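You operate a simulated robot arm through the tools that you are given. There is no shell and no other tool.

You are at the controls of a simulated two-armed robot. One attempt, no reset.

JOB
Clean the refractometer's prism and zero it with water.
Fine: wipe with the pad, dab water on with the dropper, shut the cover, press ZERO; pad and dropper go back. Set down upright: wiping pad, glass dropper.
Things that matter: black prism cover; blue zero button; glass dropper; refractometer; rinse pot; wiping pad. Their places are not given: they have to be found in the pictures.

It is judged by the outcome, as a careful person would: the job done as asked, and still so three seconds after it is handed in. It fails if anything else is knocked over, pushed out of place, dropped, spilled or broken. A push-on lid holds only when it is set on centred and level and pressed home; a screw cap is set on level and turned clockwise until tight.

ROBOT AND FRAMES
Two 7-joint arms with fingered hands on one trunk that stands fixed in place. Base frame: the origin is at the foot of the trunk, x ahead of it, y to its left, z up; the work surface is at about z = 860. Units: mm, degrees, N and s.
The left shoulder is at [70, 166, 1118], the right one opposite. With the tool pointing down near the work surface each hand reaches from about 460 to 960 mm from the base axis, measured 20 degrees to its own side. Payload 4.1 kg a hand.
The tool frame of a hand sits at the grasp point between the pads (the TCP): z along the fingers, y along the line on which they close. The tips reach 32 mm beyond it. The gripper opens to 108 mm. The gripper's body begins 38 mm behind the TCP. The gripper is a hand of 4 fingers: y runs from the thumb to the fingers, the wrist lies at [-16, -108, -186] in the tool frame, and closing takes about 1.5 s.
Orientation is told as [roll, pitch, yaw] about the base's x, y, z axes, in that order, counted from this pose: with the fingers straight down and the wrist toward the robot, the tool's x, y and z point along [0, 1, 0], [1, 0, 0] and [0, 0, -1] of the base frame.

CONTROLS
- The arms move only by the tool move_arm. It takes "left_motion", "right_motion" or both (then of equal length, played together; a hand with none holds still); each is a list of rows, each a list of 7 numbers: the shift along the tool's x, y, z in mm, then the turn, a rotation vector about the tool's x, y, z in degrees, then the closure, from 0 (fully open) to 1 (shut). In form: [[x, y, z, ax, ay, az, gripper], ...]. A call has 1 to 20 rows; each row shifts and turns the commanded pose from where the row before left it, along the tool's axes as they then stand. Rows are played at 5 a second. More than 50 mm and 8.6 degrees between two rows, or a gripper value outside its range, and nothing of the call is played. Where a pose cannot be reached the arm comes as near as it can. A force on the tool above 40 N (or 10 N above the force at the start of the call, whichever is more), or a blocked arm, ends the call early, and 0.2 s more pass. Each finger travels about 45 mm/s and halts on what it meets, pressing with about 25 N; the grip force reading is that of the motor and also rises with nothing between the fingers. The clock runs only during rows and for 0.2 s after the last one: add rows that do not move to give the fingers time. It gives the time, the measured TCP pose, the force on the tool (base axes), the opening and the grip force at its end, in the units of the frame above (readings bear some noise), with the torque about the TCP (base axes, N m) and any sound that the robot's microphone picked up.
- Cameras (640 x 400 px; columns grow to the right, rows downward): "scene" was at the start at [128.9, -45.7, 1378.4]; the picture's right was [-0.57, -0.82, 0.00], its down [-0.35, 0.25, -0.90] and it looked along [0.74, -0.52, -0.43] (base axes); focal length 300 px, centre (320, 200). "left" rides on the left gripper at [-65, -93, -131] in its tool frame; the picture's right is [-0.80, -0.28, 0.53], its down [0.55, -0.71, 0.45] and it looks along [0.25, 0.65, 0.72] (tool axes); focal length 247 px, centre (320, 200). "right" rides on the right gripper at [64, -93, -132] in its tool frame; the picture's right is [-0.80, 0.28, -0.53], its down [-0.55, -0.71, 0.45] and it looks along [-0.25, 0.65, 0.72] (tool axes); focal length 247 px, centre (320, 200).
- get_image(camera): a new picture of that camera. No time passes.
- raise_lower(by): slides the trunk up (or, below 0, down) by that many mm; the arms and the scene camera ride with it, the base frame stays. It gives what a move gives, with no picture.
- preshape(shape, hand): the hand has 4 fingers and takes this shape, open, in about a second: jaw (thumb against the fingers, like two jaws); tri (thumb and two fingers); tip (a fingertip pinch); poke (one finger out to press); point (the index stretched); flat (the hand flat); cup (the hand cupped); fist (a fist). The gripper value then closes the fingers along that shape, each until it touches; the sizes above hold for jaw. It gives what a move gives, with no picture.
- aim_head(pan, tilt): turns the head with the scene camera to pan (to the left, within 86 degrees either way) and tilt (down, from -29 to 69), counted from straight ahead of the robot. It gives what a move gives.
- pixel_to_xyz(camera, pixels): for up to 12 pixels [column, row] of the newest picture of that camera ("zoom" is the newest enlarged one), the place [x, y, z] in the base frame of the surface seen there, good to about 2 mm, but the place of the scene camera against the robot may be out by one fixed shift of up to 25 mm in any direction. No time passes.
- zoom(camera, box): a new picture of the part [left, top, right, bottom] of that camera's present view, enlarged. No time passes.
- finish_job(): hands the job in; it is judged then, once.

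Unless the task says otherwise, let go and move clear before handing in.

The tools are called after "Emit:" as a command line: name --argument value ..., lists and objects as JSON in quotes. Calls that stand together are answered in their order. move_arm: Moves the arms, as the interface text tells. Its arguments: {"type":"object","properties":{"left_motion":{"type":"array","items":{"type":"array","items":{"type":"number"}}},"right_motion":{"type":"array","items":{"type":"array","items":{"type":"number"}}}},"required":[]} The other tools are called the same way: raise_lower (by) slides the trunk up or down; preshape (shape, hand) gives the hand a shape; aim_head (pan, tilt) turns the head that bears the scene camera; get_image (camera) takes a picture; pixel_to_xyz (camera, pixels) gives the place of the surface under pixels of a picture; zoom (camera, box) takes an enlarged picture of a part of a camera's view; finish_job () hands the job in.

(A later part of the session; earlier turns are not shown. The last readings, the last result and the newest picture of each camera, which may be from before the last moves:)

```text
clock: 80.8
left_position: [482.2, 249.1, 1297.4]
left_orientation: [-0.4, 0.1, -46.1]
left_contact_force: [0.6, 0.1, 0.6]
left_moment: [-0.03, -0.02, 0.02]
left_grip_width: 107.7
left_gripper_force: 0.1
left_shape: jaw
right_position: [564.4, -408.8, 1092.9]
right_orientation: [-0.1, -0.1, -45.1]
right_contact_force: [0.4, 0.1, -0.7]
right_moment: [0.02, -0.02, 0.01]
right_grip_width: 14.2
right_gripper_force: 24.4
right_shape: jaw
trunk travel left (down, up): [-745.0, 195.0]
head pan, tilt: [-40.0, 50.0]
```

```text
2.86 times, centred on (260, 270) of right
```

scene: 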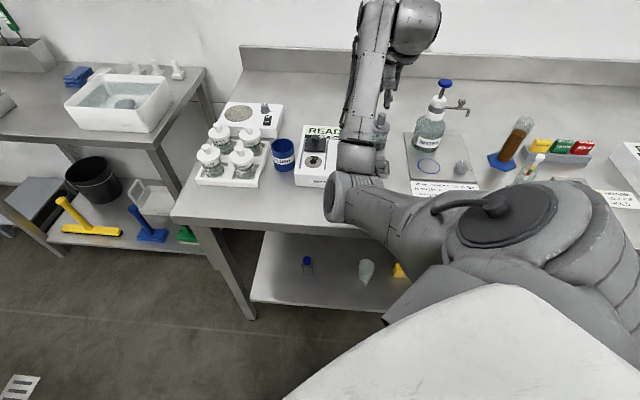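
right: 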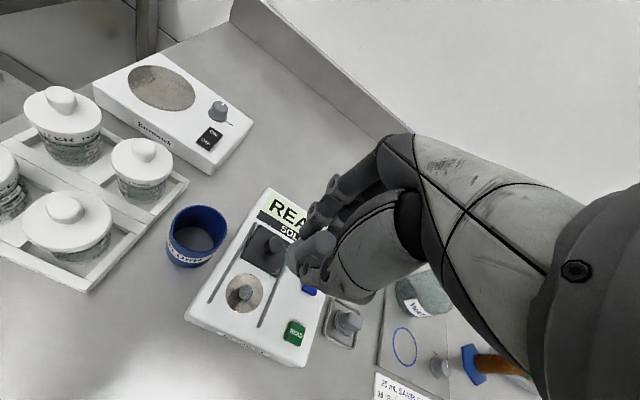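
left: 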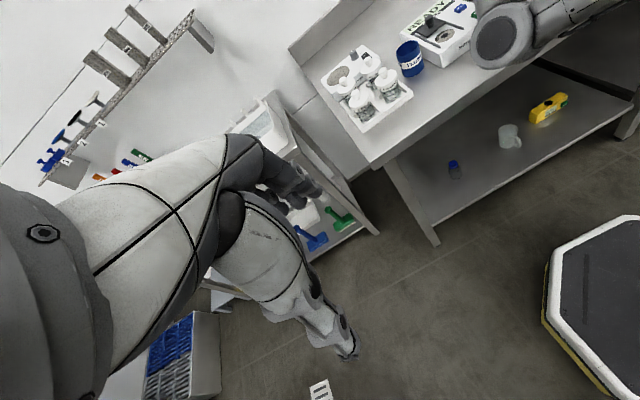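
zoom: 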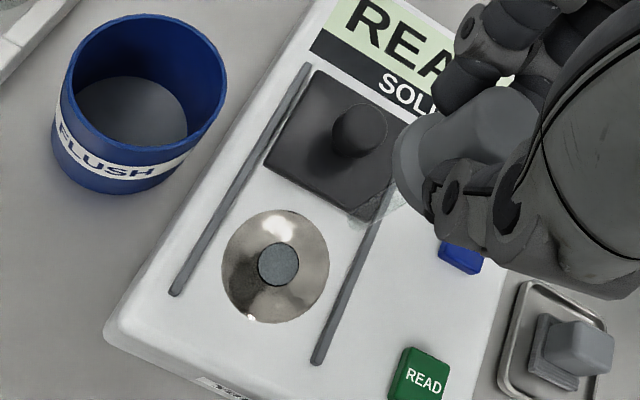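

The water sits on the prism. I'll reverse the transfer exactly to bring the dropper back above its pot.

Emit:
move_arm --right_motion '[[-0.5, -1.5, 0, 0, 0, 0, 0.88], [-21.7, 17.45, 0, 0, 0, 0, 0.88], [-21.7, 17.45, 0, 0, 0, 0, 0.88], [-21.7, 17.45, 0, 0, 0, 0, 0.88], [-21.7, 17.45, 0, 0, 0, 0, 0.88], [-21.7, 17.45, 0, 0, 0, 0, 0.88], [-21.7, 17.45, 0, 0, 0, 0, 0.88], [-21.7, 17.45, 0, 0, 0, 0, 0.88], [-21.7, 17.45, 0, 0, 0, 0, 0.88], [0, 0, 0, 0, 0, 0, 0.88], [0, 0, 0, 0, 0, 0, 0.88]]'

Emit:
get_image --camera "right"

Emit:
zoom --camera "right" --box '[230, 220, 330, 320]'

```text
clock: 83.2
left_position: [481.4, 249.2, 1296.5]
left_orientation: [-0.4, 0.0, -46.1]
left_contact_force: [-1.2, 0.1, -0.5]
left_moment: [-0.02, -0.01, -0.04]
left_grip_width: 108.1
left_gripper_force: 0.0
left_shape: jaw
right_position: [539.8, -630.7, 1093.3]
right_orientation: [-0.1, 0.0, -45.0]
right_contact_force: [0.0, 0.1, -0.2]
right_moment: [-0.02, 0.01, 0.01]
right_grip_width: 14.0
right_gripper_force: 25.5
right_shape: jaw
trunk travel left (down, up): [-745.0, 195.0]
head pan, tilt: [-40.0, 50.0]
```

```text
taken
```

right: 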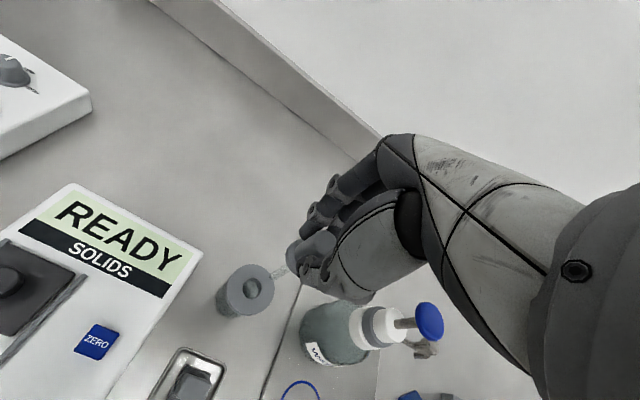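

```text
4.00 times, centred on (280, 270) of right
```

zoom: 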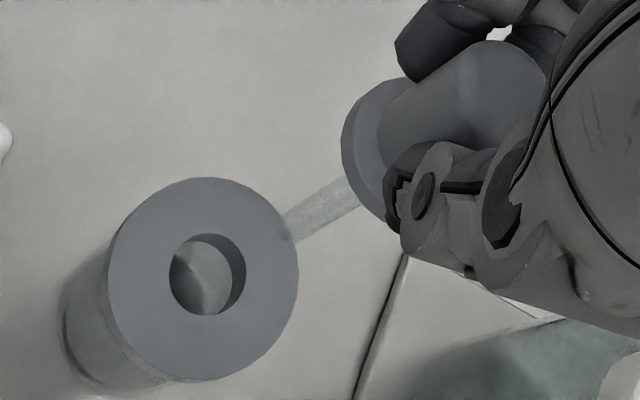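

The hole looks ~2 mm shifted relative to lift-off. I'll measure the lid's rim to compute the exact hole centre.

Emit:
pixel_to_xyz --camera "zoom" --pixels '[[120, 285], [275, 265], [205, 190], [198, 368], [140, 220], [262, 335], [255, 205], [135, 340], [283, 240], [290, 228], [300, 222]]'

```text
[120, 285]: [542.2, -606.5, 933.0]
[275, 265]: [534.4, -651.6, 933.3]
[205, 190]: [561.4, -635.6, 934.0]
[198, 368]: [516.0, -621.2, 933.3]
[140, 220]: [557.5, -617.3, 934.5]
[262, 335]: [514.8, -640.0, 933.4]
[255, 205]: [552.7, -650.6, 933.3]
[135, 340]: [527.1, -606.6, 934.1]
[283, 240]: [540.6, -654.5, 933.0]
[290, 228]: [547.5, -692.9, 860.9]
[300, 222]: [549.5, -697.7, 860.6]
```

The lid centre is [538.3,-628.7]. I'll take a few still readings to average out the noise in the hand position.

Emit:
move_arm --right_motion '[[0, 0, 0, 0, 0, 0, 0.88]]'

Emit:
move_arm --right_motion '[[0, 0, 0, 0, 0, 0, 0.88]]'

Emit:
move_arm --right_motion '[[0, 0, 0, 0, 0, 0, 0.88]]'

Emit:
zoom --camera "right" --box '[230, 220, 330, 320]'

```text
clock: 83.6
left_position: [482.8, 249.2, 1296.8]
left_orientation: [-0.3, 0.0, -46.0]
left_contact_force: [-0.4, 1.1, 0.8]
left_moment: [-0.01, -0.01, -0.04]
left_grip_width: 108.0
left_gripper_force: 0.0
left_shape: jaw
right_position: [539.7, -629.5, 1095.3]
right_orientation: [-0.2, 0.0, -45.1]
right_contact_force: [0.4, 0.4, -0.3]
right_moment: [-0.01, 0.02, -0.02]
right_grip_width: 13.9
right_gripper_force: 25.6
right_shape: jaw
trunk travel left (down, up): [-745.0, 195.0]
head pan, tilt: [-40.0, 50.0]
```

```text
clock: 84.0
left_position: [482.6, 248.9, 1297.0]
left_orientation: [-0.4, 0.0, -46.0]
left_contact_force: [0.0, 0.2, 0.7]
left_moment: [0.01, 0.02, -0.01]
left_grip_width: 108.1
left_gripper_force: 0.1
left_shape: jaw
right_position: [538.7, -630.4, 1093.5]
right_orientation: [-0.1, 0.0, -45.0]
right_contact_force: [0.6, 0.0, 0.1]
right_moment: [0.02, 0.01, 0.03]
right_grip_width: 13.9
right_gripper_force: 24.7
right_shape: jaw
trunk travel left (down, up): [-745.0, 195.0]
head pan, tilt: [-40.0, 50.0]
```

```text
clock: 84.4
left_position: [481.3, 249.1, 1297.0]
left_orientation: [-0.4, 0.1, -46.1]
left_contact_force: [-0.5, 0.4, -0.6]
left_moment: [0.03, 0.01, 0.02]
left_grip_width: 108.1
left_gripper_force: 0.1
left_shape: jaw
right_position: [538.7, -630.3, 1095.0]
right_orientation: [0.0, 0.0, -45.0]
right_contact_force: [-0.7, -0.9, -0.4]
right_moment: [0.02, -0.01, 0.0]
right_grip_width: 14.0
right_gripper_force: 24.9
right_shape: jaw
trunk travel left (down, up): [-745.0, 195.0]
head pan, tilt: [-40.0, 50.0]
```

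```text
4.00 times, centred on (280, 270) of right
```

zoom: 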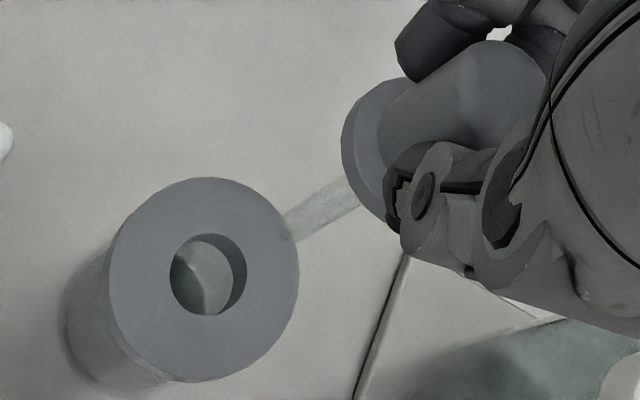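

Averaged, the hand is about 1.8 mm off in y from the pick pose. I'll correct it and lower until the tip is just above the lid, then check.

Emit:
move_arm --right_motion '[[1.2, -1.3, 10, 0, 0, 0, 0.88], [0, 0, 15, 0, 0, 0, 0.88], [0, 0, 15, 0, 0, 0, 0.88], [0, 0, 8, 0, 0, 0, 0.88], [0, 0, 0, 0, 0, 0, 0.88]]'

Emit:
get_image --camera "right"

Emit:
zoom --camera "right" --box '[230, 220, 330, 320]'

Emit:
zoom --camera "scene" --box '[330, 60, 430, 170]'

```text
clock: 85.6
left_position: [481.8, 250.1, 1295.2]
left_orientation: [-0.4, 0.1, -46.0]
left_contact_force: [-0.1, 0.6, -0.2]
left_moment: [0.02, -0.02, -0.04]
left_grip_width: 108.1
left_gripper_force: 0.0
left_shape: jaw
right_position: [538.7, -627.1, 1045.5]
right_orientation: [0.0, 0.0, -45.0]
right_contact_force: [0.8, -0.1, -0.2]
right_moment: [0.01, -0.02, -0.02]
right_grip_width: 14.2
right_gripper_force: 24.6
right_shape: jaw
trunk travel left (down, up): [-745.0, 195.0]
head pan, tilt: [-40.0, 50.0]
```

```text
taken
```

right: 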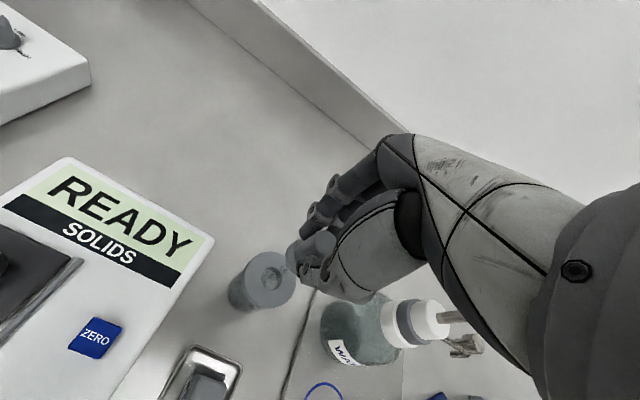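

```text
4.00 times, centred on (280, 270) of right
```

zoom: 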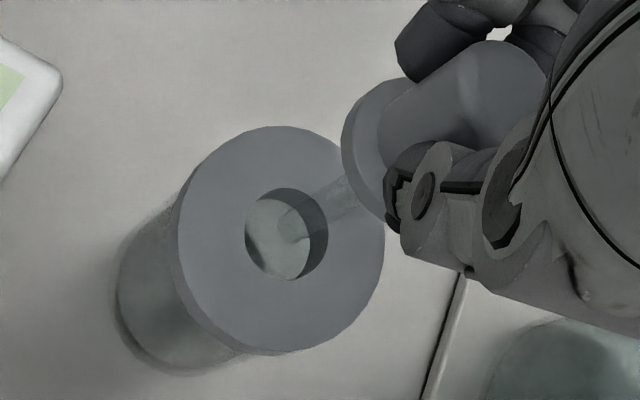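

```text
3.64 times, centred on (380, 115) of scene
```

zoom: 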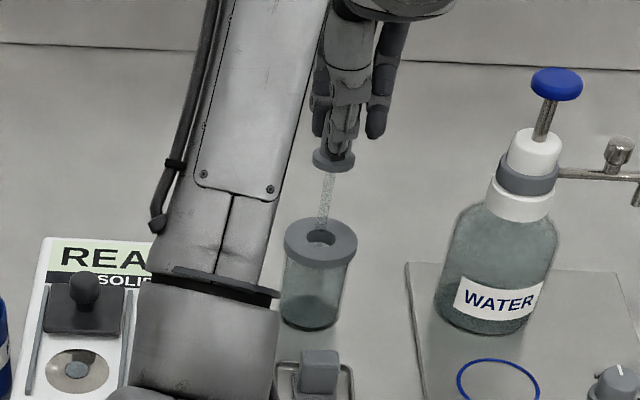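

The tip hovers over the hole. I'll measure points on the stem and the hole to refine the aim.

Emit:
zoom --camera "right" --box '[245, 240, 305, 300]'

Emit:
pixel_to_xyz --camera "zoom" --pixels '[[300, 210], [285, 225], [310, 225], [330, 200], [350, 185], [370, 170], [290, 240], [400, 150], [380, 140]]'

```text
6.67 times, centred on (275, 270) of right
```

zoom: 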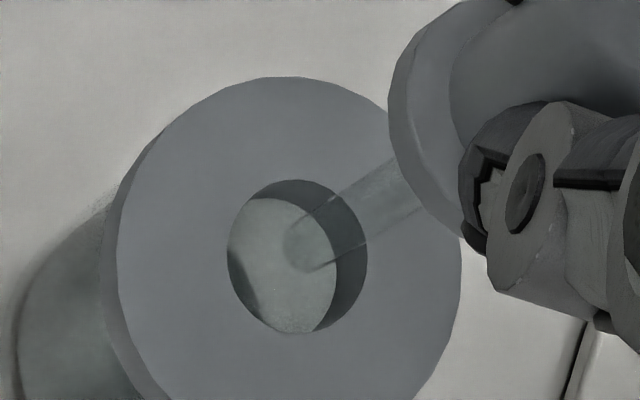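

```text
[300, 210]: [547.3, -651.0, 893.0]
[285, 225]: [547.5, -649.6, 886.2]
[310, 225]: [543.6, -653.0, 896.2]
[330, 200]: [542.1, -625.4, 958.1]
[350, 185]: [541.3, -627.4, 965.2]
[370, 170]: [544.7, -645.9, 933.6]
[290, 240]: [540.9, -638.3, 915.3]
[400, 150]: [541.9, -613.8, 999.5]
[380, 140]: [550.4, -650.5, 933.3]
```

The estimates disagree by 1–3 mm, so I'll take still readings and a fresh enlarged view to settle the aim.

Emit:
move_arm --right_motion '[[0, 0, 0, 0, 0, 0, 0.88]]'

Emit:
move_arm --right_motion '[[0, 0, 0, 0, 0, 0, 0.88]]'

Emit:
move_arm --right_motion '[[0, 0, 0, 0, 0, 0, 0.88]]'

Emit:
zoom --camera "right" --box '[235, 240, 305, 300]'

Emit:
pixel_to_xyz --camera "zoom" --pixels '[[160, 240], [440, 330], [300, 95], [290, 380], [200, 140], [400, 370], [180, 330], [390, 290], [350, 350], [240, 180]]'

```text
clock: 86.0
left_position: [481.7, 249.0, 1296.8]
left_orientation: [-0.4, 0.1, -46.1]
left_contact_force: [-0.1, -0.8, -0.6]
left_moment: [0.02, 0.01, -0.01]
left_grip_width: 107.7
left_gripper_force: 0.0
left_shape: jaw
right_position: [538.7, -626.8, 1044.8]
right_orientation: [0.1, 0.0, -45.1]
right_contact_force: [-0.5, 0.2, -0.2]
right_moment: [-0.02, 0.0, -0.01]
right_grip_width: 14.0
right_gripper_force: 25.4
right_shape: jaw
trunk travel left (down, up): [-745.0, 195.0]
head pan, tilt: [-40.0, 50.0]
```

```text
clock: 86.4
left_position: [482.0, 248.8, 1295.2]
left_orientation: [-0.4, 0.1, -46.2]
left_contact_force: [0.1, -0.3, -0.1]
left_moment: [-0.03, -0.02, 0.01]
left_grip_width: 108.1
left_gripper_force: 0.1
left_shape: jaw
right_position: [537.5, -627.9, 1044.6]
right_orientation: [0.0, 0.1, -45.0]
right_contact_force: [0.3, 0.1, -0.2]
right_moment: [-0.02, 0.01, 0.04]
right_grip_width: 14.0
right_gripper_force: 24.8
right_shape: jaw
trunk travel left (down, up): [-745.0, 195.0]
head pan, tilt: [-40.0, 50.0]
```

```text
clock: 86.8
left_position: [483.0, 249.7, 1296.5]
left_orientation: [-0.4, 0.1, -46.1]
left_contact_force: [-0.2, 0.0, -0.6]
left_moment: [0.0, 0.01, 0.0]
left_grip_width: 107.9
left_gripper_force: 0.1
left_shape: jaw
right_position: [538.6, -626.1, 1044.2]
right_orientation: [0.0, 0.1, -45.0]
right_contact_force: [-0.4, -0.4, -0.1]
right_moment: [-0.03, 0.02, 0.0]
right_grip_width: 14.4
right_gripper_force: 25.3
right_shape: jaw
trunk travel left (down, up): [-745.0, 195.0]
head pan, tilt: [-40.0, 50.0]
```

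```text
6.67 times, centred on (270, 270) of right
```

zoom: 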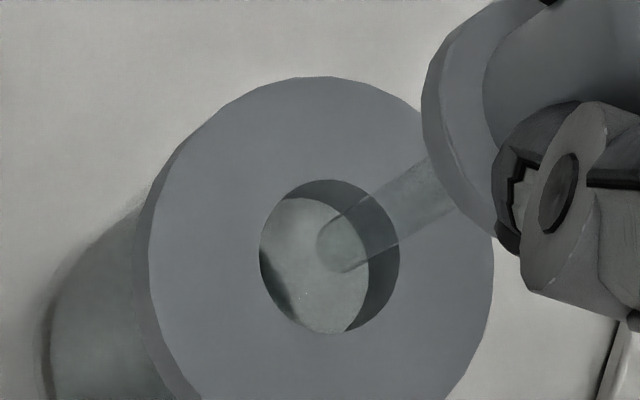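

```text
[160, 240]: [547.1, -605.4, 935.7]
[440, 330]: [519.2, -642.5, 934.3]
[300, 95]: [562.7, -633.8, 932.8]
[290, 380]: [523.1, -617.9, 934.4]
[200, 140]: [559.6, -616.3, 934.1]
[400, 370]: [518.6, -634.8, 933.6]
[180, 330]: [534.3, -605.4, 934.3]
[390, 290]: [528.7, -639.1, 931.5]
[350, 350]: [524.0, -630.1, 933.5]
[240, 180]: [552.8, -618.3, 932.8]
```

Averaged, the hand is at y=−627.0 while the hole is at −628.8; I'll shift by (+0.5,−2.2) and verify.

Emit:
move_arm --right_motion '[[-1.2, 1.9, 0, 0, 0, 0, 0.88], [0, 0, 0, 0, 0, 0, 0.88]]'

Emit:
move_arm --right_motion '[[0, 0, 0, 0, 0, 0, 0.88]]'

Emit:
move_arm --right_motion '[[0, 0, 0, 0, 0, 0, 0.88]]'

Emit:
zoom --camera "right" --box '[235, 240, 305, 300]'

```text
clock: 87.4
left_position: [482.0, 249.4, 1297.0]
left_orientation: [-0.5, 0.1, -46.1]
left_contact_force: [-0.8, -0.5, 0.3]
left_moment: [0.0, -0.03, 0.03]
left_grip_width: 107.8
left_gripper_force: 0.1
left_shape: jaw
right_position: [540.3, -630.8, 1046.2]
right_orientation: [-0.1, 0.0, -45.0]
right_contact_force: [-0.1, 0.0, -0.1]
right_moment: [-0.01, -0.02, 0.02]
right_grip_width: 14.0
right_gripper_force: 25.0
right_shape: jaw
trunk travel left (down, up): [-745.0, 195.0]
head pan, tilt: [-40.0, 50.0]
```

```text
clock: 87.8
left_position: [481.4, 249.2, 1296.4]
left_orientation: [-0.4, 0.1, -46.1]
left_contact_force: [-0.4, -0.4, 0.3]
left_moment: [0.02, 0.0, 0.03]
left_grip_width: 108.1
left_gripper_force: 0.0
left_shape: jaw
right_position: [539.7, -629.6, 1044.9]
right_orientation: [0.0, -0.1, -44.9]
right_contact_force: [0.5, -0.8, -0.6]
right_moment: [0.01, -0.01, 0.02]
right_grip_width: 14.0
right_gripper_force: 25.0
right_shape: jaw
trunk travel left (down, up): [-745.0, 195.0]
head pan, tilt: [-40.0, 50.0]
```

```text
clock: 88.2
left_position: [482.6, 248.4, 1296.6]
left_orientation: [-0.4, 0.1, -46.1]
left_contact_force: [-0.4, -0.1, -0.4]
left_moment: [-0.02, 0.0, -0.03]
left_grip_width: 108.1
left_gripper_force: 0.0
left_shape: jaw
right_position: [540.3, -629.8, 1044.4]
right_orientation: [0.0, 0.0, -45.1]
right_contact_force: [0.4, 0.1, -0.4]
right_moment: [0.0, 0.02, -0.03]
right_grip_width: 14.1
right_gripper_force: 25.1
right_shape: jaw
trunk travel left (down, up): [-745.0, 195.0]
head pan, tilt: [-40.0, 50.0]
```

```text
6.67 times, centred on (270, 270) of right
```

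zoom: 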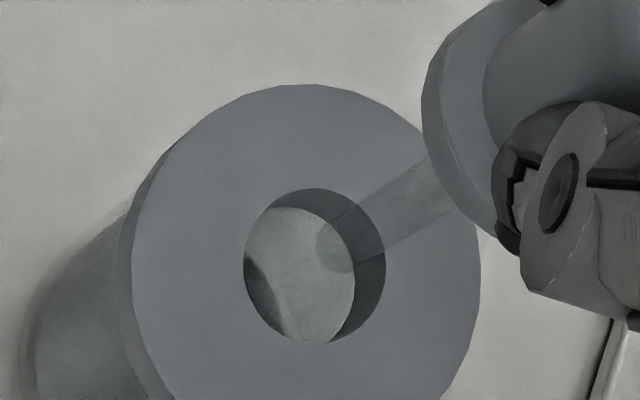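

Now the stem's projected landing point (269.3,279) and the hole centre (269.2,280) agree within 1 mm. I'll lower the stem into the pot, watching the force.

Emit:
move_arm --right_motion '[[0, 0, 6, 0, 0, 0, 0.88], [0, 0, 6, 0, 0, 0, 0.88], [0, 0, 6, 0, 0, 0, 0.88], [0, 0, 6, 0, 0, 0, 0.88], [0, 0, 0, 0, 0, 0, 0.88]]'

Emit:
zoom --camera "right" --box '[235, 220, 315, 300]'

```text
clock: 89.4
left_position: [482.3, 249.9, 1296.1]
left_orientation: [-0.4, 0.0, -46.0]
left_contact_force: [0.3, -0.3, 0.0]
left_moment: [-0.01, 0.0, 0.03]
left_grip_width: 107.6
left_gripper_force: 0.1
left_shape: jaw
right_position: [539.6, -630.3, 1021.9]
right_orientation: [0.0, 0.0, -45.1]
right_contact_force: [-0.2, 0.0, -0.2]
right_moment: [0.03, -0.01, 0.02]
right_grip_width: 14.1
right_gripper_force: 25.1
right_shape: jaw
trunk travel left (down, up): [-745.0, 195.0]
head pan, tilt: [-40.0, 50.0]
```

```text
5.00 times, centred on (275, 260) of right
```

zoom: 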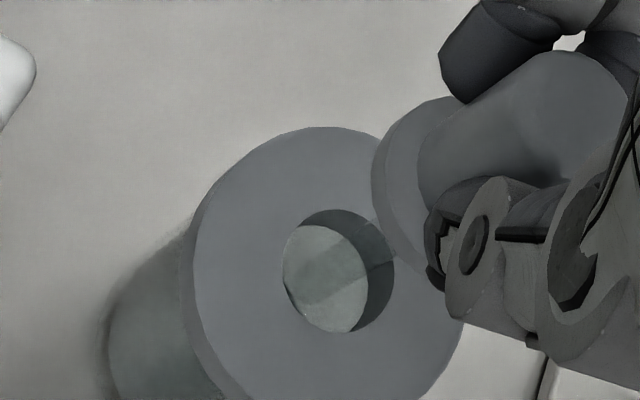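

The stem has entered the hole with no force. Continuing down to just above seating.

Emit:
move_arm --right_motion '[[0, 0, 8, 0, 0, 0, 0.88], [0, 0, 8, 0, 0, 0, 0.88], [0, 0, 8, 0, 0, 0, 0.88], [0, 0, 8, 0, 0, 0, 0.88], [0, 0, 4, 0, 0, 0, 0.88], [0, 0, 0, 0, 0, 0, 0.88]]'

Emit:
zoom --camera "right" --box '[235, 200, 335, 300]'

```text
clock: 90.8
left_position: [482.7, 247.7, 1296.7]
left_orientation: [-0.5, 0.1, -46.0]
left_contact_force: [0.1, 0.1, -1.5]
left_moment: [0.0, 0.01, -0.02]
left_grip_width: 108.1
left_gripper_force: 0.1
left_shape: jaw
right_position: [539.2, -630.1, 985.1]
right_orientation: [0.0, 0.1, -45.0]
right_contact_force: [0.3, 0.3, 0.0]
right_moment: [0.04, 0.03, 0.02]
right_grip_width: 14.2
right_gripper_force: 25.2
right_shape: jaw
trunk travel left (down, up): [-745.0, 195.0]
head pan, tilt: [-40.0, 50.0]
```

```text
4.00 times, centred on (285, 250) of right
```

zoom: 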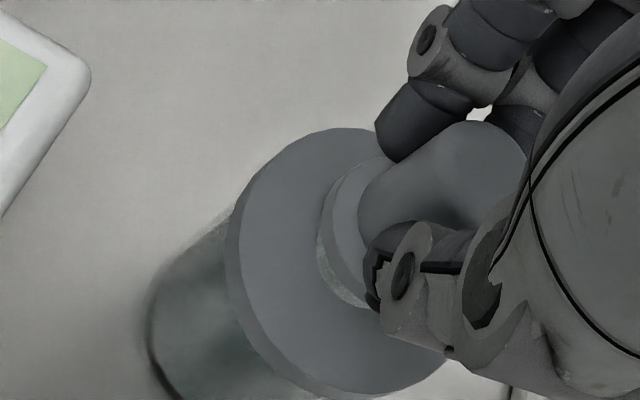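

The collar is about 5 mm above the lid and centred. I'll lower in small steps until it seats.

Emit:
move_arm --right_motion '[[0, 0, 2, 0, 0, 0, 0.88], [0, 0, 1.5, 0, 0, 0, 0.88], [0, 0, 0, 0, 0, 0, 0.88]]'

Emit:
move_arm --right_motion '[[0, 0, 1, 0, 0, 0, 0.88], [0, 0, 0, 0, 0, 0, 0.88]]'

Emit:
move_arm --right_motion '[[0, 0, 1, 0, 0, 0, 0.88], [0, 0, 0, 0, 0, 0, 0.88]]'

```text
clock: 91.6
left_position: [482.6, 250.2, 1296.1]
left_orientation: [-0.4, 0.1, -46.2]
left_contact_force: [0.6, -1.0, 0.0]
left_moment: [0.0, 0.03, 0.03]
left_grip_width: 107.7
left_gripper_force: 0.2
left_shape: jaw
right_position: [539.6, -630.5, 981.8]
right_orientation: [-0.1, 0.0, -44.9]
right_contact_force: [-0.3, -0.6, -1.0]
right_moment: [0.02, 0.0, -0.02]
right_grip_width: 14.0
right_gripper_force: 25.4
right_shape: jaw
trunk travel left (down, up): [-745.0, 195.0]
head pan, tilt: [-40.0, 50.0]
```

```text
clock: 92.2
left_position: [481.8, 247.8, 1297.1]
left_orientation: [-0.4, 0.2, -46.0]
left_contact_force: [0.7, 1.1, 1.0]
left_moment: [-0.01, 0.06, 0.03]
left_grip_width: 108.1
left_gripper_force: 0.0
left_shape: jaw
right_position: [539.2, -628.8, 981.5]
right_orientation: [-0.1, 0.1, -45.1]
right_contact_force: [0.3, 0.2, 0.4]
right_moment: [0.0, -0.01, 0.01]
right_grip_width: 13.8
right_gripper_force: 24.7
right_shape: jaw
trunk travel left (down, up): [-745.0, 195.0]
head pan, tilt: [-40.0, 50.0]
```

```text
clock: 92.8
left_position: [481.3, 248.9, 1296.3]
left_orientation: [-0.5, 0.2, -46.2]
left_contact_force: [0.4, 0.7, 0.6]
left_moment: [0.03, -0.01, 0.01]
left_grip_width: 107.7
left_gripper_force: 0.0
left_shape: jaw
right_position: [539.4, -629.5, 979.2]
right_orientation: [-0.1, -0.1, -45.0]
right_contact_force: [0.3, 0.6, -0.3]
right_moment: [0.02, -0.01, 0.02]
right_grip_width: 14.3
right_gripper_force: 25.0
right_shape: jaw
trunk travel left (down, up): [-745.0, 195.0]
head pan, tilt: [-40.0, 50.0]
```

Emit:
move_arm --right_motion '[[0, 0, 1, 0, 0, 0, 0.88], [0, 0, 0, 0, 0, 0, 0.88]]'

Emit:
zoom --camera "right" --box '[235, 200, 335, 300]'

```text
clock: 93.4
left_position: [481.1, 249.6, 1296.2]
left_orientation: [-0.5, 0.1, -46.1]
left_contact_force: [0.4, -0.4, -0.3]
left_moment: [0.01, 0.01, 0.01]
left_grip_width: 108.0
left_gripper_force: 0.0
left_shape: jaw
right_position: [539.2, -628.4, 979.2]
right_orientation: [-0.1, -0.1, -45.1]
right_contact_force: [-0.1, 0.2, 1.9]
right_moment: [-0.01, -0.01, 0.0]
right_grip_width: 14.1
right_gripper_force: 24.7
right_shape: jaw
trunk travel left (down, up): [-745.0, 195.0]
head pan, tilt: [-40.0, 50.0]
```

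```text
4.00 times, centred on (285, 250) of right
```

zoom: 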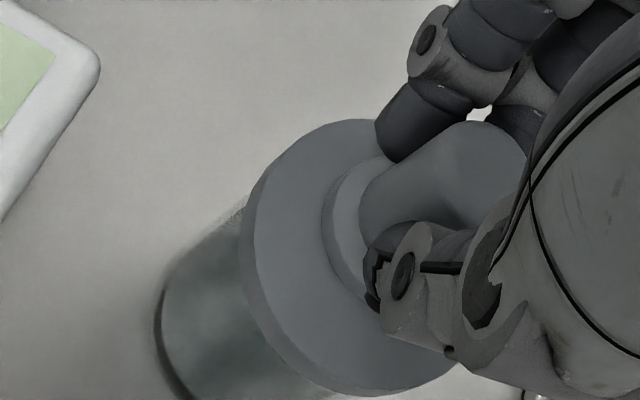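

The collar rests on the lid (+1.9 N). I'll open the fingers slowly and then rise.

Emit:
move_arm --right_motion '[[0, 0, 0, 0, 0, 0, 0.82], [0, 0, 0, 0, 0, 0, 0.76], [0, 0, 0, 0, 0, 0, 0.7], [0, 0, 0, 0, 0, 0, 0.62], [0, 0, 0, 0, 0, 0, 0.52], [0, 0, 0, 0, 0, 0, 0.45], [0, 0, 0, 0, 0, 0, 0.45]]'

Emit:
zoom --camera "right" --box '[235, 170, 375, 310]'

```text
clock: 95.0
left_position: [482.8, 248.6, 1295.6]
left_orientation: [-0.4, 0.2, -46.1]
left_contact_force: [-0.7, 0.0, -0.6]
left_moment: [-0.02, -0.01, -0.02]
left_grip_width: 108.0
left_gripper_force: 0.1
left_shape: jaw
right_position: [539.2, -630.0, 979.2]
right_orientation: [0.0, 0.0, -45.0]
right_contact_force: [-0.1, 0.1, 0.6]
right_moment: [-0.02, -0.02, 0.01]
right_grip_width: 58.9
right_gripper_force: 0.0
right_shape: jaw
trunk travel left (down, up): [-745.0, 195.0]
head pan, tilt: [-40.0, 50.0]
```

```text
2.86 times, centred on (305, 240) of right
```

zoom: 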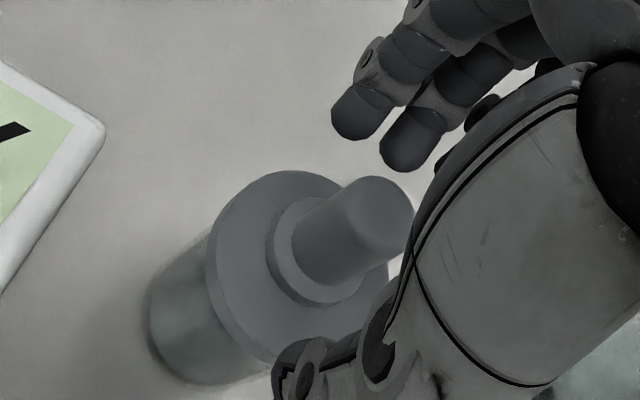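

The dropper stands upright and centred in the pot, free of the fingers. I'll rise straight up well clear.

Emit:
move_arm --right_motion '[[0, 0, -10, 0, 0, 0, 0.45], [0, 0, -15, 0, 0, 0, 0.45], [0, 0, -20, 0, 0, 0, 0.45], [0, 0, -25, 0, 0, 0, 0.45], [0, 0, -25, 0, 0, 0, 0.45], [0, 0, -20, 0, 0, 0, 0.45], [0, 0, 0, 0, 0, 0, 0.45]]'

Emit:
get_image --camera "right"

Emit:
get_image --camera "scene"

```text
clock: 96.6
left_position: [482.2, 248.6, 1295.6]
left_orientation: [-0.4, 0.1, -46.0]
left_contact_force: [-0.8, 0.6, -0.6]
left_moment: [0.0, 0.0, 0.02]
left_grip_width: 107.9
left_gripper_force: 0.0
left_shape: jaw
right_position: [540.7, -632.1, 1095.2]
right_orientation: [0.1, 0.0, -45.0]
right_contact_force: [0.4, 0.2, 0.2]
right_moment: [0.0, 0.02, 0.0]
right_grip_width: 58.9
right_gripper_force: 0.1
right_shape: jaw
trunk travel left (down, up): [-745.0, 195.0]
head pan, tilt: [-40.0, 50.0]
```

```text
taken
```

right: 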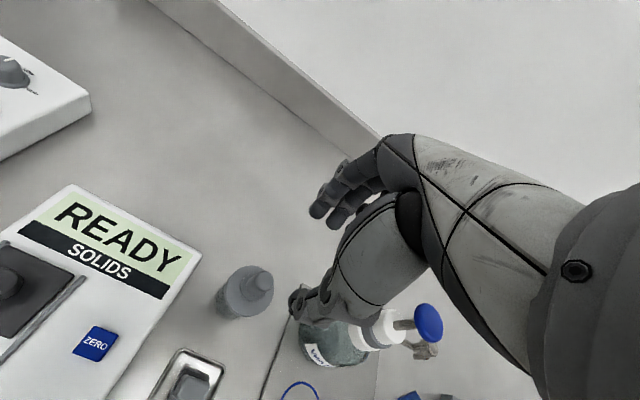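

```text
taken
```

scene: 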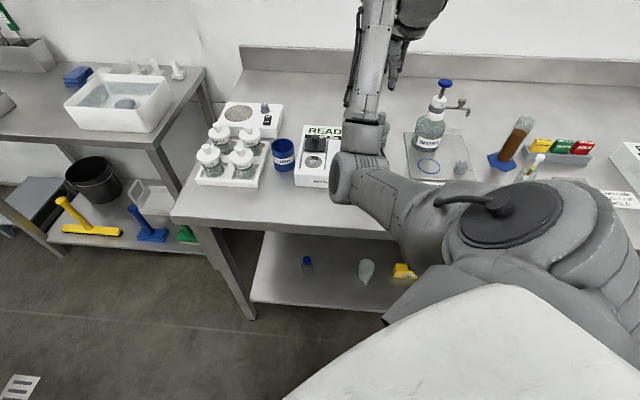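

Next is closing the cover: the knob now stands at about [600,-446]. I'll move over it at height, then lower the trunk 80 mm where that pose tracks well.

Emit:
move_arm --right_motion '[[21.7, -11.05, 0, 0, 0, 0, 0.45], [21.7, -11.05, 0, 0, 0, 0, 0.45], [21.7, -11.05, 0, 0, 0, 0, 0.45], [21.7, -11.05, 0, 0, 0, 0, 0.45], [21.7, -11.05, 0, 0, 0, 0, 0.45], [21.7, -11.05, 0, 0, 0, 0, 0.45], [21.7, -11.05, 0, 0, 0, 0, 0.45], [21.7, -11.05, 0, 0, 0, 0, 0.45], [0, 0, 0, 0, 0, 0, 0.45]]'

Emit:
raise_lower --by -80

Emit:
get_image --camera "right"

Emit:
zoom --camera "right" --box '[190, 200, 350, 340]'

Emit:
get_image --camera "scene"

```text
clock: 98.6
left_position: [483.2, 249.1, 1296.7]
left_orientation: [-0.4, 0.1, -46.0]
left_contact_force: [-0.3, -0.3, 0.9]
left_moment: [0.0, -0.02, -0.01]
left_grip_width: 108.0
left_gripper_force: 0.1
left_shape: jaw
right_position: [598.4, -443.8, 1094.2]
right_orientation: [0.0, 0.0, -45.0]
right_contact_force: [0.1, -0.3, 0.5]
right_moment: [-0.02, -0.03, 0.03]
right_grip_width: 59.1
right_gripper_force: 0.0
right_shape: jaw
trunk travel left (down, up): [-745.0, 195.0]
head pan, tilt: [-40.0, 50.0]
```

```text
clock: 99.8
left_position: [482.4, 249.6, 1216.0]
left_orientation: [-0.4, 0.0, -46.1]
left_contact_force: [0.4, -0.2, 0.8]
left_moment: [0.0, 0.01, -0.04]
left_grip_width: 107.7
left_gripper_force: 0.1
left_shape: jaw
right_position: [599.3, -443.5, 1014.0]
right_orientation: [-0.1, 0.1, -45.1]
right_contact_force: [0.3, 0.3, -0.9]
right_moment: [-0.03, 0.02, 0.02]
right_grip_width: 59.0
right_gripper_force: 0.2
right_shape: jaw
trunk travel left (down, up): [-665.0, 275.0]
head pan, tilt: [-40.0, 50.0]
```

```text
taken
```

right: 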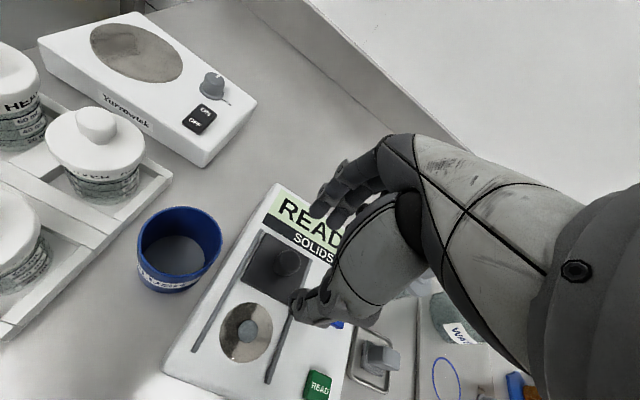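

```text
2.86 times, centred on (270, 270) of right
```

zoom: 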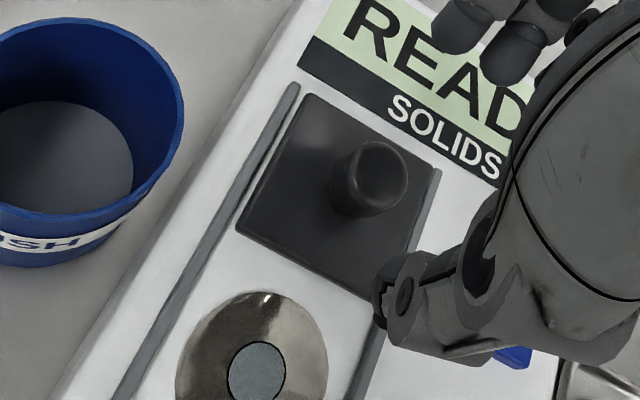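

```text
taken
```

scene: 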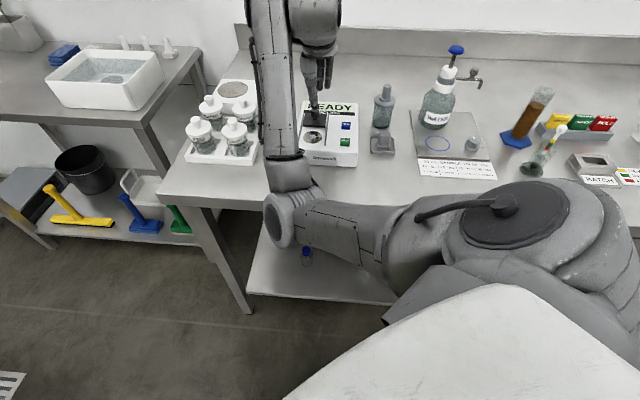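

Emit:
zoom --camera "right" --box '[240, 220, 340, 310]'

Emit:
pixel_to_xyz --camera "right" --pixels '[[290, 258], [285, 262], [296, 262], [290, 252], [290, 266], [281, 258]]'

```text
4.44 times, centred on (290, 265) of right
```

zoom: 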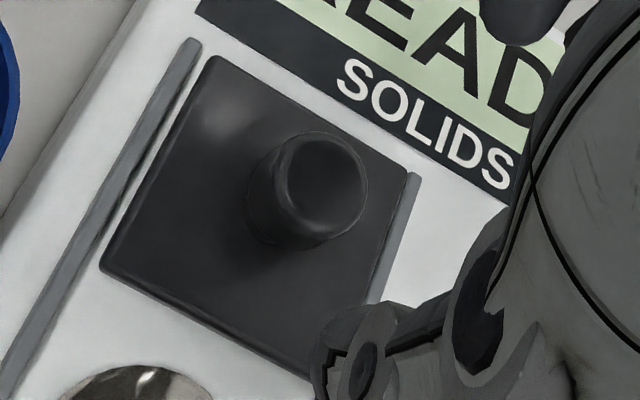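

```text
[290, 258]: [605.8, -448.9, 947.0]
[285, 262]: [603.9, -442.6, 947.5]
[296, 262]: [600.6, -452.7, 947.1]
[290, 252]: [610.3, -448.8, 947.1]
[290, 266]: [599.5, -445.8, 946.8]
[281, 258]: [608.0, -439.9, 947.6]
```

The knob's centre is about [602,-447]. I'll align over it and descend to grip height.

Emit:
move_arm --right_motion '[[-0.4, 4, 12, 0, 0, 0, 0.45], [0, 0, 12, 0, 0, 0, 0.45], [0, 0, 12, 0, 0, 0, 0.45], [0, 0, 10, 0, 0, 0, 0.45], [0, 0, 10, 0, 0, 0, 0.45], [0, 0, 0, 0, 0, 0, 0.45]]'

Emit:
zoom --camera "right" --box '[240, 170, 380, 330]'

```text
clock: 101.2
left_position: [482.0, 249.5, 1215.2]
left_orientation: [-0.4, 0.2, -46.1]
left_contact_force: [0.5, 0.3, 0.3]
left_moment: [-0.02, -0.01, -0.02]
left_grip_width: 107.8
left_gripper_force: 0.2
left_shape: jaw
right_position: [602.9, -446.6, 957.0]
right_orientation: [-0.2, -0.1, -45.0]
right_contact_force: [-0.2, -0.8, 0.3]
right_moment: [0.02, 0.01, -0.01]
right_grip_width: 58.8
right_gripper_force: 0.2
right_shape: jaw
trunk travel left (down, up): [-665.0, 275.0]
head pan, tilt: [-40.0, 50.0]
```

```text
2.50 times, centred on (310, 250) of right
```

zoom: 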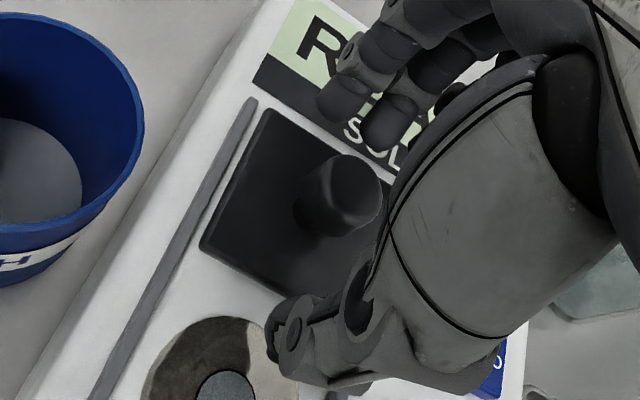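

Aligned with tips ~3 mm above the plate. Closing on the knob.

Emit:
move_arm --right_motion '[[0, 0, 0, 0, 0, 0, 0.6], [0, 0, 0, 0, 0, 0, 0.72], [0, 0, 0, 0, 0, 0, 0.82], [0, 0, 0, 0, 0, 0, 0.9], [0, 0, 0, 0, 0, 0, 0.9], [0, 0, 0, 0, 0, 0, 0.9]]'

Emit:
zoom --camera "right" --box '[240, 170, 380, 330]'

```text
clock: 102.6
left_position: [482.7, 248.5, 1217.5]
left_orientation: [-0.4, 0.1, -46.1]
left_contact_force: [-0.3, 0.4, 0.6]
left_moment: [0.02, -0.03, 0.01]
left_grip_width: 107.9
left_gripper_force: 0.0
left_shape: jaw
right_position: [602.5, -445.4, 958.3]
right_orientation: [0.0, 0.1, -44.9]
right_contact_force: [-1.9, 1.7, -3.6]
right_moment: [0.06, 0.05, -0.03]
right_grip_width: 13.5
right_gripper_force: 25.0
right_shape: jaw
trunk travel left (down, up): [-665.0, 275.0]
head pan, tilt: [-40.0, 50.0]
```

```text
2.50 times, centred on (310, 250) of right
```

zoom: 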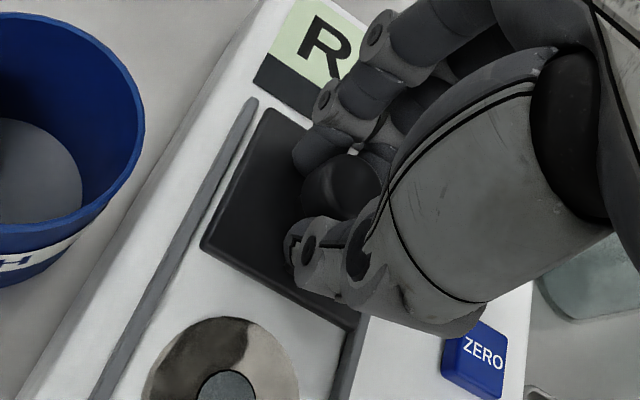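

Gripped at 25 N. I'll slide the cover back toward the front, first 25 mm.

Emit:
move_arm --right_motion '[[0, -5, 0, 0, 0, 0, 0.9], [0, -5, 0, 0, 0, 0, 0.9], [0, -5, 0, 0, 0, 0, 0.9], [0, -5, 0, 0, 0, 0, 0.9], [0, -5, 0, 0, 0, 0, 0.9], [0, -5, 0, 0, 0, 0, 0.9], [0, 0, 0, 0, 0, 0, 0.9]]'

Emit:
get_image --camera "right"

```text
clock: 104.2
left_position: [481.9, 250.2, 1215.3]
left_orientation: [-0.4, 0.1, -46.1]
left_contact_force: [0.8, -0.8, -0.5]
left_moment: [0.0, -0.01, 0.0]
left_grip_width: 108.0
left_gripper_force: 0.0
left_shape: jaw
right_position: [581.5, -425.9, 957.9]
right_orientation: [-0.1, 0.0, -45.0]
right_contact_force: [1.1, 2.4, -5.7]
right_moment: [0.06, 0.01, 0.05]
right_grip_width: 13.4
right_gripper_force: 24.8
right_shape: jaw
trunk travel left (down, up): [-665.0, 275.0]
head pan, tilt: [-40.0, 50.0]
```

```text
taken
```

right: 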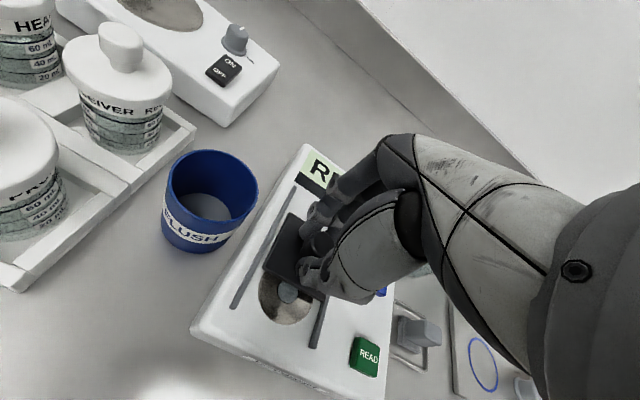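

Sliding well. I'll continue 20 mm and then creep to the closed stop.

Emit:
move_arm --right_motion '[[0, -5, 0, 0, 0, 0, 0.9], [0, -5, 0, 0, 0, 0, 0.9], [0, -5, 0, 0, 0, 0, 0.9], [0, -5, 0, 0, 0, 0, 0.9], [0, -2, 0, 0, 0, 0, 0.9], [0, -2, 0, 0, 0, 0, 0.9], [0, 0, 0, 0, 0, 0, 0.9]]'

Emit:
get_image --camera "right"

Emit:
zoom --camera "scene" --box '[270, 80, 390, 190]'

```text
clock: 105.8
left_position: [482.4, 248.9, 1216.7]
left_orientation: [-0.4, 0.0, -46.2]
left_contact_force: [0.4, -0.5, 1.1]
left_moment: [0.02, 0.0, -0.04]
left_grip_width: 107.8
left_gripper_force: 0.1
left_shape: jaw
right_position: [565.4, -406.6, 957.8]
right_orientation: [-0.1, -0.1, -45.0]
right_contact_force: [1.3, 2.0, -4.6]
right_moment: [0.06, 0.03, 0.01]
right_grip_width: 13.7
right_gripper_force: 25.1
right_shape: jaw
trunk travel left (down, up): [-665.0, 275.0]
head pan, tilt: [-40.0, 50.0]
```

```text
taken
```

right: 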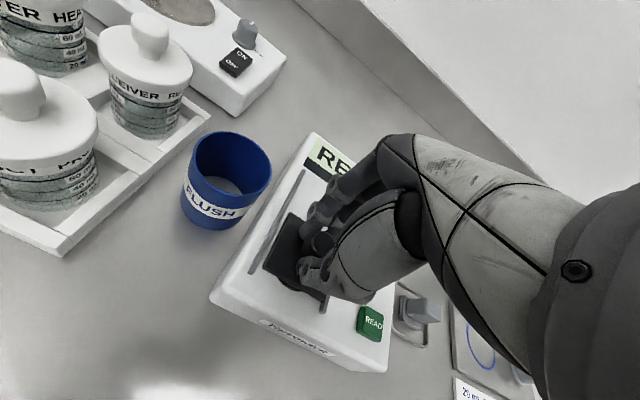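

```text
3.64 times, centred on (330, 135) of scene
```

zoom: 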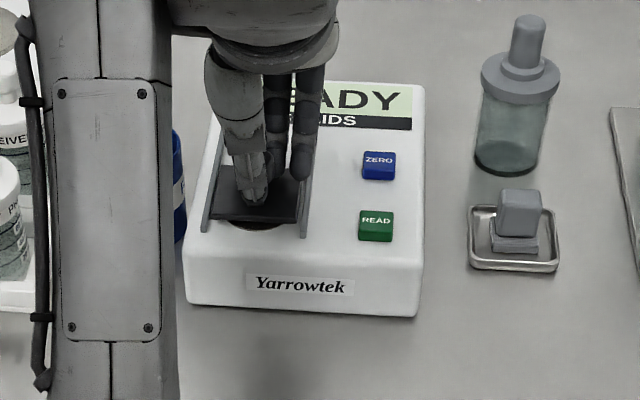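

A thin sliver of the disc still shows in front. I'll creep a few mm more.

Emit:
move_arm --right_motion '[[0, -2, 0, 0, 0, 0, 0.9], [0, -1.5, 0, 0, 0, 0, 0.9], [0, 0, 0, 0, 0, 0, 0.9]]'

Emit:
zoom --camera "right" --box '[200, 190, 360, 340]'

Emit:
zoom --camera "scene" --box '[300, 110, 360, 170]'

```text
clock: 106.6
left_position: [483.7, 250.2, 1215.8]
left_orientation: [-0.4, 0.0, -46.2]
left_contact_force: [-0.3, 0.2, 0.5]
left_moment: [0.01, -0.01, -0.01]
left_grip_width: 107.9
left_gripper_force: 0.0
left_shape: jaw
right_position: [561.9, -406.0, 957.5]
right_orientation: [0.0, 0.0, -44.9]
right_contact_force: [2.8, 1.3, -3.5]
right_moment: [0.06, -0.03, -0.02]
right_grip_width: 13.6
right_gripper_force: 25.8
right_shape: jaw
trunk travel left (down, up): [-665.0, 275.0]
head pan, tilt: [-40.0, 50.0]
```

```text
2.67 times, centred on (280, 265) of right
```

zoom: 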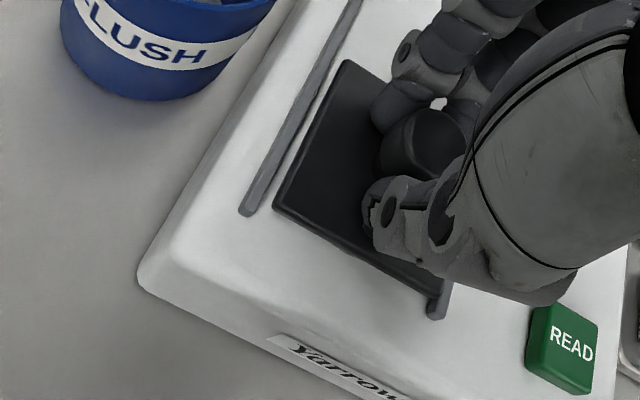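

```text
6.67 times, centred on (330, 140) of scene
```

zoom: 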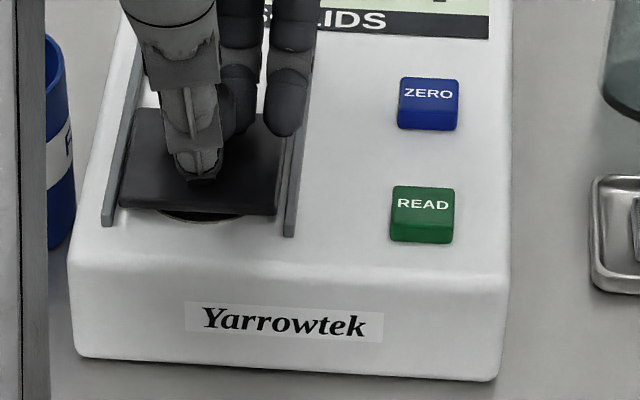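

Nearly closed; a hair of the disc edge is still visible under the front edge. I'll push on gently to find the stop.

Emit:
move_arm --right_motion '[[0, -1.5, 0, 0, 0, 0, 0.9], [0, -1.5, 0, 0, 0, 0, 0.9], [0, 0, 0, 0, 0, 0, 0.9]]'

Emit:
zoom --camera "scene" --box '[300, 110, 360, 170]'

```text
clock: 107.4
left_position: [482.3, 247.8, 1214.9]
left_orientation: [-0.4, 0.1, -46.2]
left_contact_force: [0.8, -0.4, 0.2]
left_moment: [-0.05, -0.02, -0.01]
left_grip_width: 107.8
left_gripper_force: 0.0
left_shape: jaw
right_position: [558.7, -404.4, 957.0]
right_orientation: [0.1, 0.0, -45.1]
right_contact_force: [6.3, 0.5, -2.9]
right_moment: [0.01, -0.15, 0.0]
right_grip_width: 13.5
right_gripper_force: 24.8
right_shape: jaw
trunk travel left (down, up): [-665.0, 275.0]
head pan, tilt: [-40.0, 50.0]
```

```text
6.67 times, centred on (330, 140) of scene
```

zoom: 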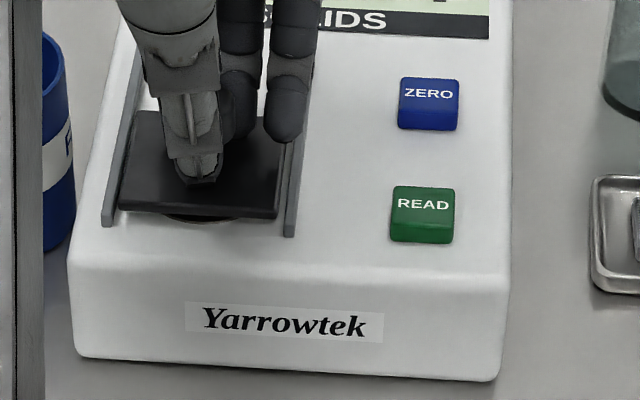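

Force along the rail rises (≈4 N), and the hand is back at the original knob position, so it is at the stop. One more small nudge to confirm.

Emit:
move_arm --right_motion '[[0, -1, 0, 0, 0, 0, 0.9], [0, 0, 0, 0, 0, 0, 0.9]]'

Emit:
zoom --camera "right" --box '[200, 190, 360, 340]'

```text
clock: 108.0
left_position: [482.9, 248.5, 1216.2]
left_orientation: [-0.5, 0.1, -46.1]
left_contact_force: [-0.1, 0.0, -0.7]
left_moment: [-0.03, 0.03, 0.01]
left_grip_width: 107.6
left_gripper_force: 0.0
left_shape: jaw
right_position: [559.7, -403.5, 957.3]
right_orientation: [-0.1, 0.0, -44.9]
right_contact_force: [5.7, -0.1, -3.7]
right_moment: [0.0, -0.12, 0.01]
right_grip_width: 13.5
right_gripper_force: 24.8
right_shape: jaw
trunk travel left (down, up): [-665.0, 275.0]
head pan, tilt: [-40.0, 50.0]
```

```text
2.67 times, centred on (280, 265) of right
```

zoom: 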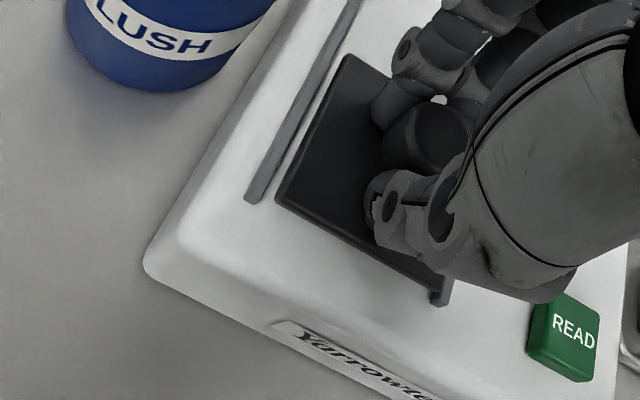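

The cover's front corner sits the same ~4 mm inside the rail end as at the start, so it is shut. I'll release the knob and rise.

Emit:
move_arm --right_motion '[[0, 0.7, 0, 0, 0, 0, 0.85], [0, 0, 0, 0, 0, 0, 0.75], [0, 0, 0, 0, 0, 0, 0.62], [0, 0, 0, 0, 0, 0, 0.5], [0, 0, 0, 0, 0, 0, 0.45], [0, 0, -15, 0, 0, 0, 0.45], [0, 0, -20, 0, 0, 0, 0.45], [0, 0, -25, 0, 0, 0, 0.45], [0, 0, -25, 0, 0, 0, 0.45], [0, 0, 0, 0, 0, 0, 0.45]]'

Emit:
get_image --camera "right"

Emit:
zoom --camera "right" --box '[190, 180, 350, 340]'

Emit:
zoom --camera "scene" --box '[270, 80, 410, 190]'

```text
clock: 110.2
left_position: [482.7, 249.4, 1215.7]
left_orientation: [-0.4, 0.1, -46.1]
left_contact_force: [0.1, -0.2, 0.0]
left_moment: [-0.02, 0.01, 0.01]
left_grip_width: 107.7
left_gripper_force: 0.0
left_shape: jaw
right_position: [557.0, -404.3, 1041.6]
right_orientation: [0.0, 0.0, -45.1]
right_contact_force: [-0.2, 0.2, 0.1]
right_moment: [0.04, 0.0, 0.03]
right_grip_width: 58.9
right_gripper_force: 0.0
right_shape: jaw
trunk travel left (down, up): [-665.0, 275.0]
head pan, tilt: [-40.0, 50.0]
```

```text
taken
```

right: 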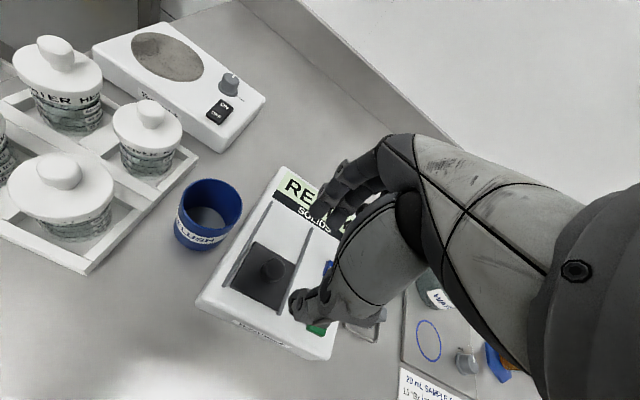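

```text
2.50 times, centred on (270, 260) of right
```

zoom: 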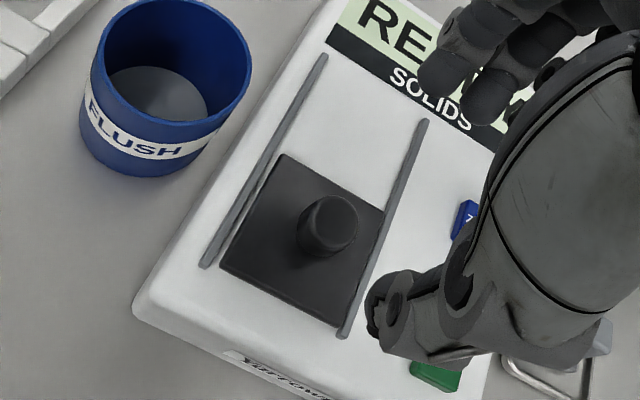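

```text
3.64 times, centred on (340, 135) of scene
```

zoom: 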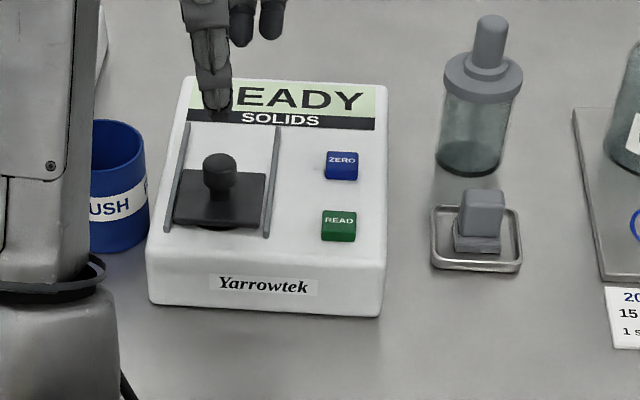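

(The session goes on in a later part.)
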